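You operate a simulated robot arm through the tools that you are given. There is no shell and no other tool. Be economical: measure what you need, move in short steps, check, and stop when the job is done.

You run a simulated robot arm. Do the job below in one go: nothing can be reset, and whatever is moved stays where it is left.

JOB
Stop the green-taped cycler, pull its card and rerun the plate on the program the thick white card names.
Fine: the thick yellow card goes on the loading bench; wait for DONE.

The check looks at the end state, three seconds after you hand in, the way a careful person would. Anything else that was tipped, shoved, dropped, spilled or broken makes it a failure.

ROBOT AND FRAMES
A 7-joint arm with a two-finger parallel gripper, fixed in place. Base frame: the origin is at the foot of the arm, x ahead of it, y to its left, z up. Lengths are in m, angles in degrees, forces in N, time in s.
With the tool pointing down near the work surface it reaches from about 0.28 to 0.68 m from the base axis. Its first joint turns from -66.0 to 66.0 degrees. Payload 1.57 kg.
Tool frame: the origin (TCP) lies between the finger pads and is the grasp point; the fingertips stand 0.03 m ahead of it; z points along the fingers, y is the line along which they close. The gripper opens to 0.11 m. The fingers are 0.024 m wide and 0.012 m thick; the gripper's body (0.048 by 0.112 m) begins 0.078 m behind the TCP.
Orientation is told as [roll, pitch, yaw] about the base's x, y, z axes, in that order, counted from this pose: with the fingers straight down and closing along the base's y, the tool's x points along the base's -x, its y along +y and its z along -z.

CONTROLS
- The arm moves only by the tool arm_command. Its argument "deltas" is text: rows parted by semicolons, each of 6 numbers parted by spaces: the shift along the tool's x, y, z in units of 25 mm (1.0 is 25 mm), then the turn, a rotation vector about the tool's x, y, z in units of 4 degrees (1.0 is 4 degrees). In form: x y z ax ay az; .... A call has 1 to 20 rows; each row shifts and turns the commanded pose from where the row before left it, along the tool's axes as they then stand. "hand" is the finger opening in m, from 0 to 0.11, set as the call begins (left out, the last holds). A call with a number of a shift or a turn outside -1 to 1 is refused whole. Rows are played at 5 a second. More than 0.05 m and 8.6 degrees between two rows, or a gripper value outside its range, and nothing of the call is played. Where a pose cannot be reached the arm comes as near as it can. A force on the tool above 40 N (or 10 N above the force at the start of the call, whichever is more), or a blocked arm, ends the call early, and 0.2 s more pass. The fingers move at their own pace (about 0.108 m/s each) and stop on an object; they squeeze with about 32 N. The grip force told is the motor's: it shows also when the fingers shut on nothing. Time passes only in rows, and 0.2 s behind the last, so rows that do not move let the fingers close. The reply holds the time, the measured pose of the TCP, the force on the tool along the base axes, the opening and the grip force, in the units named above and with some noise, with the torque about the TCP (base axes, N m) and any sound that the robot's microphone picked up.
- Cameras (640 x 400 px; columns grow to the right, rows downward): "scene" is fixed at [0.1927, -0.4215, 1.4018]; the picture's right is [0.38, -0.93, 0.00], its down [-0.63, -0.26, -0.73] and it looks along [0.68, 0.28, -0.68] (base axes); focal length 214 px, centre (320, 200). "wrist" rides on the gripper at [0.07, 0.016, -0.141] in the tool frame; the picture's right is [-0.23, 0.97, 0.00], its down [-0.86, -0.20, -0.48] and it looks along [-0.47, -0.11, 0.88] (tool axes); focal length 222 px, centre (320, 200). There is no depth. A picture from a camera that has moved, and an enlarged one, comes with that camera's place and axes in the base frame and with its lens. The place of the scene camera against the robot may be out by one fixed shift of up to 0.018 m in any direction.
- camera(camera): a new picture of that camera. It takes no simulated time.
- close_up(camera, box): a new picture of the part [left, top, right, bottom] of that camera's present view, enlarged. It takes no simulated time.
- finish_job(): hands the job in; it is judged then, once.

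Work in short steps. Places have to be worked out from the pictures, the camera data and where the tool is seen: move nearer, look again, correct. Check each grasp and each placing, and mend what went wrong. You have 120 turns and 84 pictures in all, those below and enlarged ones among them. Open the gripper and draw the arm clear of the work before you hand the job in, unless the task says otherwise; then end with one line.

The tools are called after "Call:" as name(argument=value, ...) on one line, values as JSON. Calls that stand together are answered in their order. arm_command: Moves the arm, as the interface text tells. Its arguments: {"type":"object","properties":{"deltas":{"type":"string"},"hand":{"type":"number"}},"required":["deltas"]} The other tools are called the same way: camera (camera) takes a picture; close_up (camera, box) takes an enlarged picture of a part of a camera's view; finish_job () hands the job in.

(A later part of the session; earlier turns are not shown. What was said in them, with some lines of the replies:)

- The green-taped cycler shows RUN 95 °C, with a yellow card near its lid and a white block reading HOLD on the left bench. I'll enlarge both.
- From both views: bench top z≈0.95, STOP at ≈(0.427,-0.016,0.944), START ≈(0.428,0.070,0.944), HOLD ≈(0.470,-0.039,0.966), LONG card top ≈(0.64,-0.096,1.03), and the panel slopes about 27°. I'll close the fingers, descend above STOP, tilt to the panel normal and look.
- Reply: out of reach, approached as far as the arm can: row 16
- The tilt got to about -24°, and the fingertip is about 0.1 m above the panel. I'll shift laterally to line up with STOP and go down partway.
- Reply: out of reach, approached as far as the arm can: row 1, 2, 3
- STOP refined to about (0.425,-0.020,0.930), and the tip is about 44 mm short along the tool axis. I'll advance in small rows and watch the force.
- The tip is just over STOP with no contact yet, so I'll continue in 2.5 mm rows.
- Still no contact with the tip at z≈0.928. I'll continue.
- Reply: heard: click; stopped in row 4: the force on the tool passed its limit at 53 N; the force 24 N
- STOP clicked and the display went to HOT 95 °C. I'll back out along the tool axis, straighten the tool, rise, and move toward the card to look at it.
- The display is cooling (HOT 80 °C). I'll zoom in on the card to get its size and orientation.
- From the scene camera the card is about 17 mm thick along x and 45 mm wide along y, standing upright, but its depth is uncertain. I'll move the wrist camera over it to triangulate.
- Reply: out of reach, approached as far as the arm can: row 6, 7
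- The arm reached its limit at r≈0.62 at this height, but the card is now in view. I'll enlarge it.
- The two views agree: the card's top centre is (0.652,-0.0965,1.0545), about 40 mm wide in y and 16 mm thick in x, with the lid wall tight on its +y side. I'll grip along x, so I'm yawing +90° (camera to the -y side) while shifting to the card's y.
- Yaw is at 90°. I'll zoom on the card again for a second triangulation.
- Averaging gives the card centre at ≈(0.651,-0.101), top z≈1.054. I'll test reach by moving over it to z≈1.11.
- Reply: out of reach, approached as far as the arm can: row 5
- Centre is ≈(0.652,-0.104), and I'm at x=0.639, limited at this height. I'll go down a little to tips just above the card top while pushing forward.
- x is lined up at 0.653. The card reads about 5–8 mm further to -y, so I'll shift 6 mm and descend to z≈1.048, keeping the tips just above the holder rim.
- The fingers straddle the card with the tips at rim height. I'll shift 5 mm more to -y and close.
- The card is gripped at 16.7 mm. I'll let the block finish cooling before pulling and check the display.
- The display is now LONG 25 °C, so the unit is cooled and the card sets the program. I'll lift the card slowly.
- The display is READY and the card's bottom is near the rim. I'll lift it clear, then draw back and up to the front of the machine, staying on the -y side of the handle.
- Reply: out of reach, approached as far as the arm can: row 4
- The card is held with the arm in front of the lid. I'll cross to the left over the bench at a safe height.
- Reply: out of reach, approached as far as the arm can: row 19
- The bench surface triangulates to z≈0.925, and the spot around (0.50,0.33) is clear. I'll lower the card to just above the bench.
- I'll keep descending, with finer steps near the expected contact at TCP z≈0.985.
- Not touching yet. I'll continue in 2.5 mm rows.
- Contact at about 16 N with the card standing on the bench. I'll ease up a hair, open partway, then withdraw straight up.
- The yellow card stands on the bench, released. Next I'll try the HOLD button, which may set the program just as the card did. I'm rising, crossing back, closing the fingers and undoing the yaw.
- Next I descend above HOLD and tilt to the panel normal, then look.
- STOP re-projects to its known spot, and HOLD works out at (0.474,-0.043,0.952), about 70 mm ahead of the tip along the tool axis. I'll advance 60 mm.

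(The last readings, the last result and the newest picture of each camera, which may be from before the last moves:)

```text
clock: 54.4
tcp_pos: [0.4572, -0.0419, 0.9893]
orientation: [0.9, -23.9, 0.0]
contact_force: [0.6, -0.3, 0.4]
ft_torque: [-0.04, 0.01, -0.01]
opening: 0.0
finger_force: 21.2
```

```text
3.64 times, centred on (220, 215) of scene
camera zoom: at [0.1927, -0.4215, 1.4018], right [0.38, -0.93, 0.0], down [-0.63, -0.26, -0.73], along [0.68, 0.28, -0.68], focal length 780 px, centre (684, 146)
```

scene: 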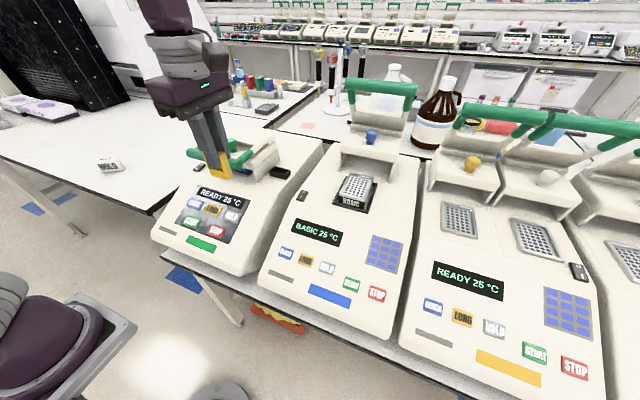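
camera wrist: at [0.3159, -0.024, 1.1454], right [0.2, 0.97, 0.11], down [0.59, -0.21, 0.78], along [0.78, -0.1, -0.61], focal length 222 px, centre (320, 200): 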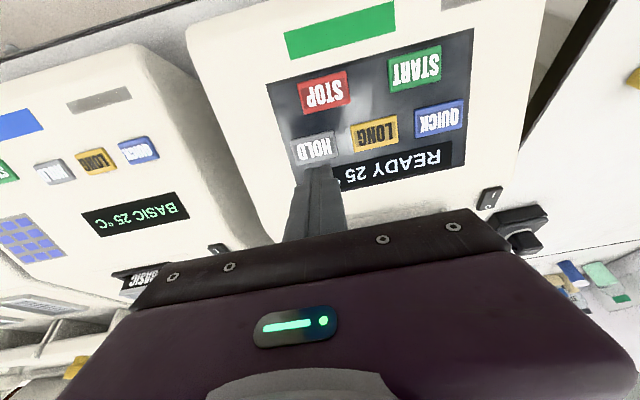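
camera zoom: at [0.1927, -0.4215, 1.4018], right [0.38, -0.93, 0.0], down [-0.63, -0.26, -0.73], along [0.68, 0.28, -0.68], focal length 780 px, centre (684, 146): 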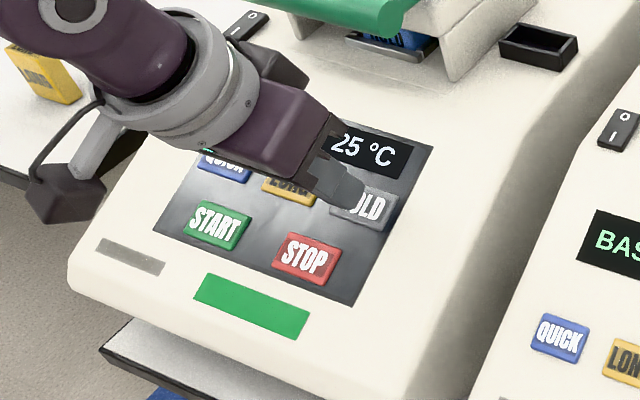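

The tip is just above HOLD. I'll press in 2.5 mm rows until it clicks.

Call:
arm_command(deltas="0 0 0.1 0 0 0;0 0 0.1 0 0 0;0 0 0.1 0 0 0;0 0 0.1 0 0 0;0 0 0.1 0 0 0;0 0 0.1 0 0 0;0 0 0.1 0 0 0;0 0 0.1 0 0 0")

Call:
close_up(camera="scene", box=[160, 160, 280, 270])

```text
clock: 56.1
tcp_pos: [0.4641, -0.0418, 0.9725]
orientation: [0.9, -24.0, -0.2]
contact_force: [-7.5, -3.7, 13.6]
ft_torque: [-0.17, -0.12, -0.07]
opening: 0.0001
finger_force: 20.9
heard: click
```

```text
3.64 times, centred on (220, 215) of scene
camera zoom: at [0.1923, -0.4216, 1.4018], right [0.38, -0.93, 0.0], down [-0.63, -0.26, -0.73], along [0.68, 0.28, -0.68], focal length 780 px, centre (684, 146)
```

zoom: 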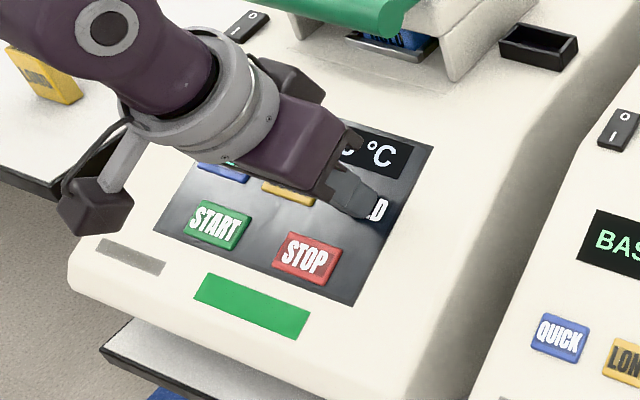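

HOLD clicked. I'll back off 60 mm and read the display.

Call:
arm_command(deltas="0 0 -0.4 0 0 0;0 0 -0.8 0 0 0;0 0 -0.8 0 0 0;0 0 -0.6 0 0 0;0.5 0 0 0 0 0;0.5 0.3 0 0 0 0")

Call:
camera(camera="wrist")

Call:
close_up(camera="scene", box=[160, 160, 280, 270])

```text
clock: 57.5
tcp_pos: [0.415, -0.0339, 1.0216]
orientation: [0.9, -24.0, -0.1]
contact_force: [0.1, 0.3, -0.6]
ft_torque: [-0.02, 0.0, 0.01]
opening: 0.0
finger_force: 21.1
```

```text
42 pictures are left
camera wrist: at [0.2938, -0.0193, 1.1228], right [0.2, 0.97, 0.11], down [0.59, -0.21, 0.78], along [0.78, -0.1, -0.62], focal length 222 px, centre (320, 200)
```

wrist: 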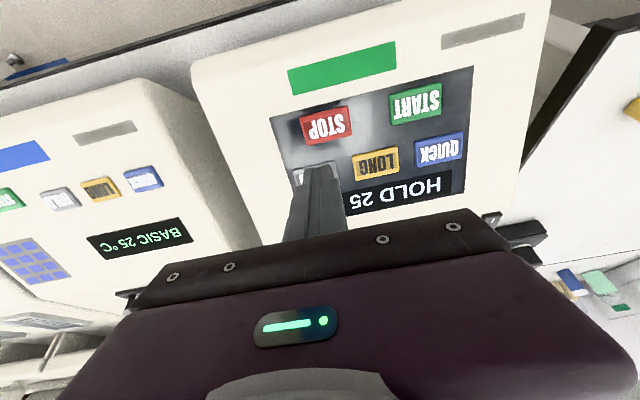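

```text
3.64 times, centred on (220, 215) of scene
camera zoom: at [0.1927, -0.4215, 1.4018], right [0.38, -0.93, 0.0], down [-0.63, -0.26, -0.73], along [0.68, 0.28, -0.68], focal length 780 px, centre (684, 146)
```

zoom: 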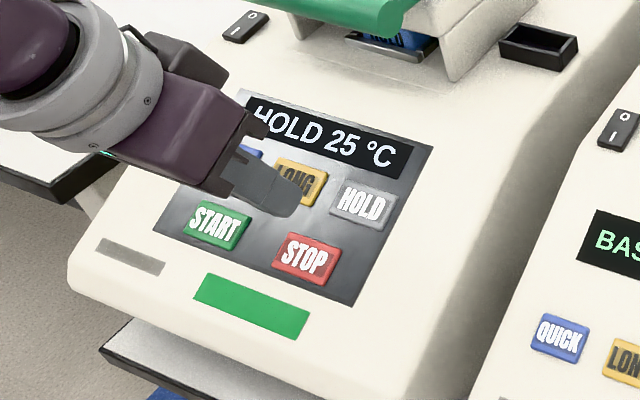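

The display shows HOLD 25 °C. START is at ≈(0.425,0.068,0.928), so I'll shift over it and advance to just above.

Call:
arm_command(deltas="0.28 1 0 0 0 0;0.28 1 0 0 0 0;0.28 1 0 0 0 0;0.28 1 0 0 0 0;0 0.08 0.5 0 0 0;0 0 0.5 0 0 0;0 0 0.5 0 0 0;0 0 0.4 0 0 0")

Call:
camera(camera="wrist")

Call:
close_up(camera="scene", box=[160, 160, 280, 270])

```text
clock: 59.4
tcp_pos: [0.4081, 0.0691, 0.9664]
orientation: [0.8, -24.0, -0.1]
contact_force: [0.4, -0.5, 0.3]
ft_torque: [0.0, -0.01, 0.02]
opening: 0.0002
finger_force: 20.9
out of reach, approached as far as the arm can: row 4
```

```text
40 pictures are left
camera wrist: at [0.2879, 0.0847, 1.068], right [0.2, 0.97, 0.11], down [0.59, -0.21, 0.78], along [0.78, -0.1, -0.61], focal length 222 px, centre (320, 200)
```

wrist: 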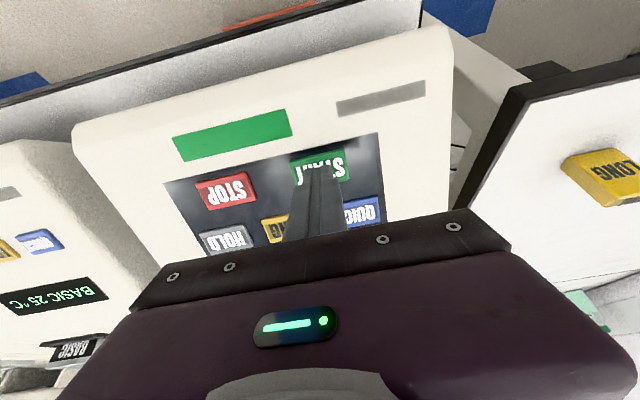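

```text
3.64 times, centred on (220, 215) of scene
camera zoom: at [0.1927, -0.4215, 1.4018], right [0.38, -0.93, 0.0], down [-0.63, -0.26, -0.73], along [0.68, 0.28, -0.68], focal length 780 px, centre (684, 146)
```

zoom: 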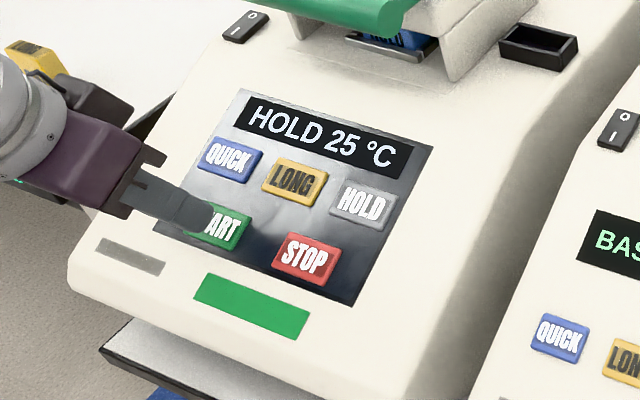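

The fingertip is right above START. I'll press in fine rows.

Call:
arm_command(deltas="0 0 0.1 0 0 0;0 0 0.1 0 0 0;0 0 0.1 0 0 0;0 0 0.1 0 0 0;0 0 0.1 0 0 0;0 0 0.1 0 0 0;0 0 0.1 0 0 0")

Call:
close_up(camera="scene", box=[160, 160, 280, 270])

```text
clock: 61.0
tcp_pos: [0.4166, 0.0688, 0.952]
orientation: [0.9, -23.9, -0.1]
contact_force: [-0.8, -0.5, 2.9]
ft_torque: [0.0, -0.05, -0.01]
opening: 0.0
finger_force: 21.6
heard: click
```

```text
3.64 times, centred on (220, 215) of scene
camera zoom: at [0.1927, -0.4215, 1.4018], right [0.38, -0.93, 0.0], down [-0.63, -0.26, -0.73], along [0.68, 0.28, -0.68], focal length 780 px, centre (684, 146)
```

zoom: 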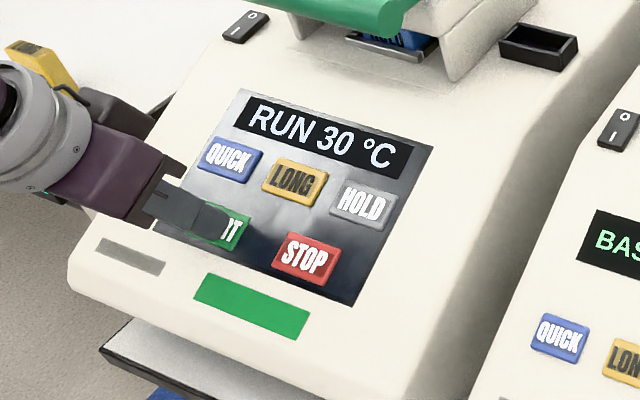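

The program is running (RUN 30 °C). I'll retract clear, straighten, rise and open the gripper, then wait for DONE.

Call:
arm_command(deltas="0 0 -0.5 0 0 0;0 0 -1 0 0 0;0 0 -1 0 0 0;0 0 0 0 1 0;0 0 0 0 1 0;0 0 0 0 1 0;0 0 0 0 1 0;0 0 0 0 1 0;0 0 0 0 1 0;0 0 -1 0 0 0;0 0 -1 0 0 0;0 0 -1 0 0 0;0 0 -1 0 0 0;0 0 -1 0 0 0;0 0 -1 0 0 0;0 0 -1 0 0 0;0 0 -1 0 0 0")

Call:
arm_command(deltas="0 0 0 0 0 0;0 0 0 0 0 0;0 0 0 0 0 0;0 0 0 0 0 0;0 0 0 0 0 0;0 0 0 0 0 0;0 0 0 0 0 0;0 0 0 0 0 0;0 0 0 0 0 0;0 0 0 0 0 0;0 0 0 0 0 0;0 0 0 0 0 0;0 0 0 0 0 0;0 0 0 0 0 0;0 0 0 0 0 0;0 0 0 0 0 0;0 0 0 0 0 0;0 0 0 0 0 0;0 0 0 0 0 0;0 0 0 0 0 0", hand=0.08)

Call:
camera(camera="scene")

```text
clock: 64.5
tcp_pos: [0.3923, 0.0643, 1.2089]
orientation: [0.8, 0.1, 0.2]
contact_force: [-0.3, 1.1, 0.6]
ft_torque: [0.02, 0.01, 0.05]
opening: 0.0
finger_force: 21.6
```

```text
clock: 68.8
tcp_pos: [0.3921, 0.0657, 1.2082]
orientation: [0.8, 0.1, 0.3]
contact_force: [-0.2, -0.1, 0.6]
ft_torque: [0.01, 0.0, -0.01]
opening: 0.0802
finger_force: 0.1
```

```text
37 pictures are left
```

scene: 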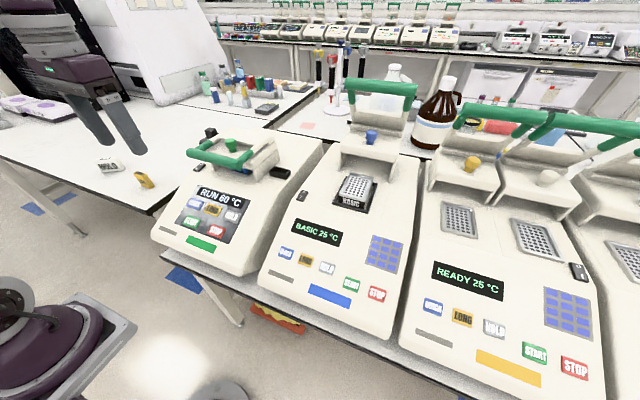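

It's at RUN 60 °C and the card is still upright on the bench. I'll keep waiting.

Call:
arm_command(deltas="0 0 0 0 0 0;0 0 0 0 0 0;0 0 0 0 0 0;0 0 0 0 0 0;0 0 0 0 0 0;0 0 0 0 0 0;0 0 0 0 0 0;0 0 0 0 0 0;0 0 0 0 0 0;0 0 0 0 0 0;0 0 0 0 0 0;0 0 0 0 0 0;0 0 0 0 0 0;0 0 0 0 0 0;0 0 0 0 0 0;0 0 0 0 0 0;0 0 0 0 0 0;0 0 0 0 0 0;0 0 0 0 0 0;0 0 0 0 0 0")

Call:
arm_command(deltas="0 0 0 0 0 0;0 0 0 0 0 0;0 0 0 0 0 0;0 0 0 0 0 0;0 0 0 0 0 0;0 0 0 0 0 0;0 0 0 0 0 0;0 0 0 0 0 0;0 0 0 0 0 0;0 0 0 0 0 0;0 0 0 0 0 0;0 0 0 0 0 0;0 0 0 0 0 0;0 0 0 0 0 0;0 0 0 0 0 0;0 0 0 0 0 0;0 0 0 0 0 0;0 0 0 0 0 0;0 0 0 0 0 0;0 0 0 0 0 0")

Call:
close_up(camera="scene", box=[120, 130, 280, 260])

```text
clock: 73.0
tcp_pos: [0.3926, 0.065, 1.208]
orientation: [0.7, 0.0, 0.3]
contact_force: [-0.6, 1.0, -0.3]
ft_torque: [0.01, -0.02, -0.01]
opening: 0.0801
finger_force: 0.1
```

```text
clock: 77.2
tcp_pos: [0.3926, 0.0652, 1.2093]
orientation: [0.9, 0.1, 0.2]
contact_force: [0.3, -0.5, -0.3]
ft_torque: [0.02, -0.02, -0.02]
opening: 0.08
finger_force: 0.1
```

```text
3.08 times, centred on (200, 195) of scene
camera zoom: at [0.1927, -0.4215, 1.4018], right [0.38, -0.93, 0.0], down [-0.63, -0.26, -0.73], along [0.68, 0.28, -0.68], focal length 660 px, centre (689, 215)
```

zoom: 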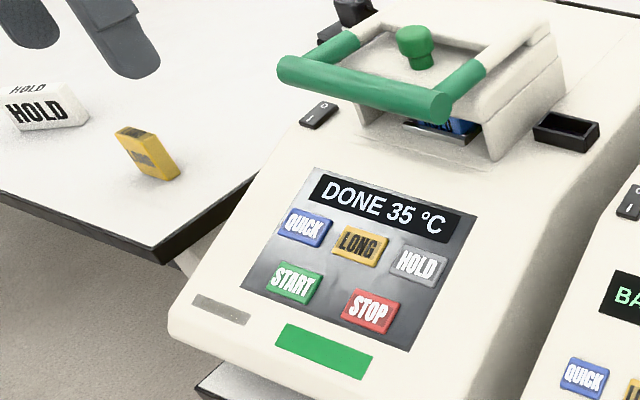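

The display shows DONE 35 °C, the yellow card is on the loading bench, and the arm is clear with the gripper open. I'm handing in.

Call:
finish_job()

```text
The job is handed in.
```

I stopped the green-taped cycler, pulled its yellow LONG card and stood it on the loading bench, then reran the plate on HOLD with the panel buttons, leaving the white card where it was; the display reached DONE before I handed in.
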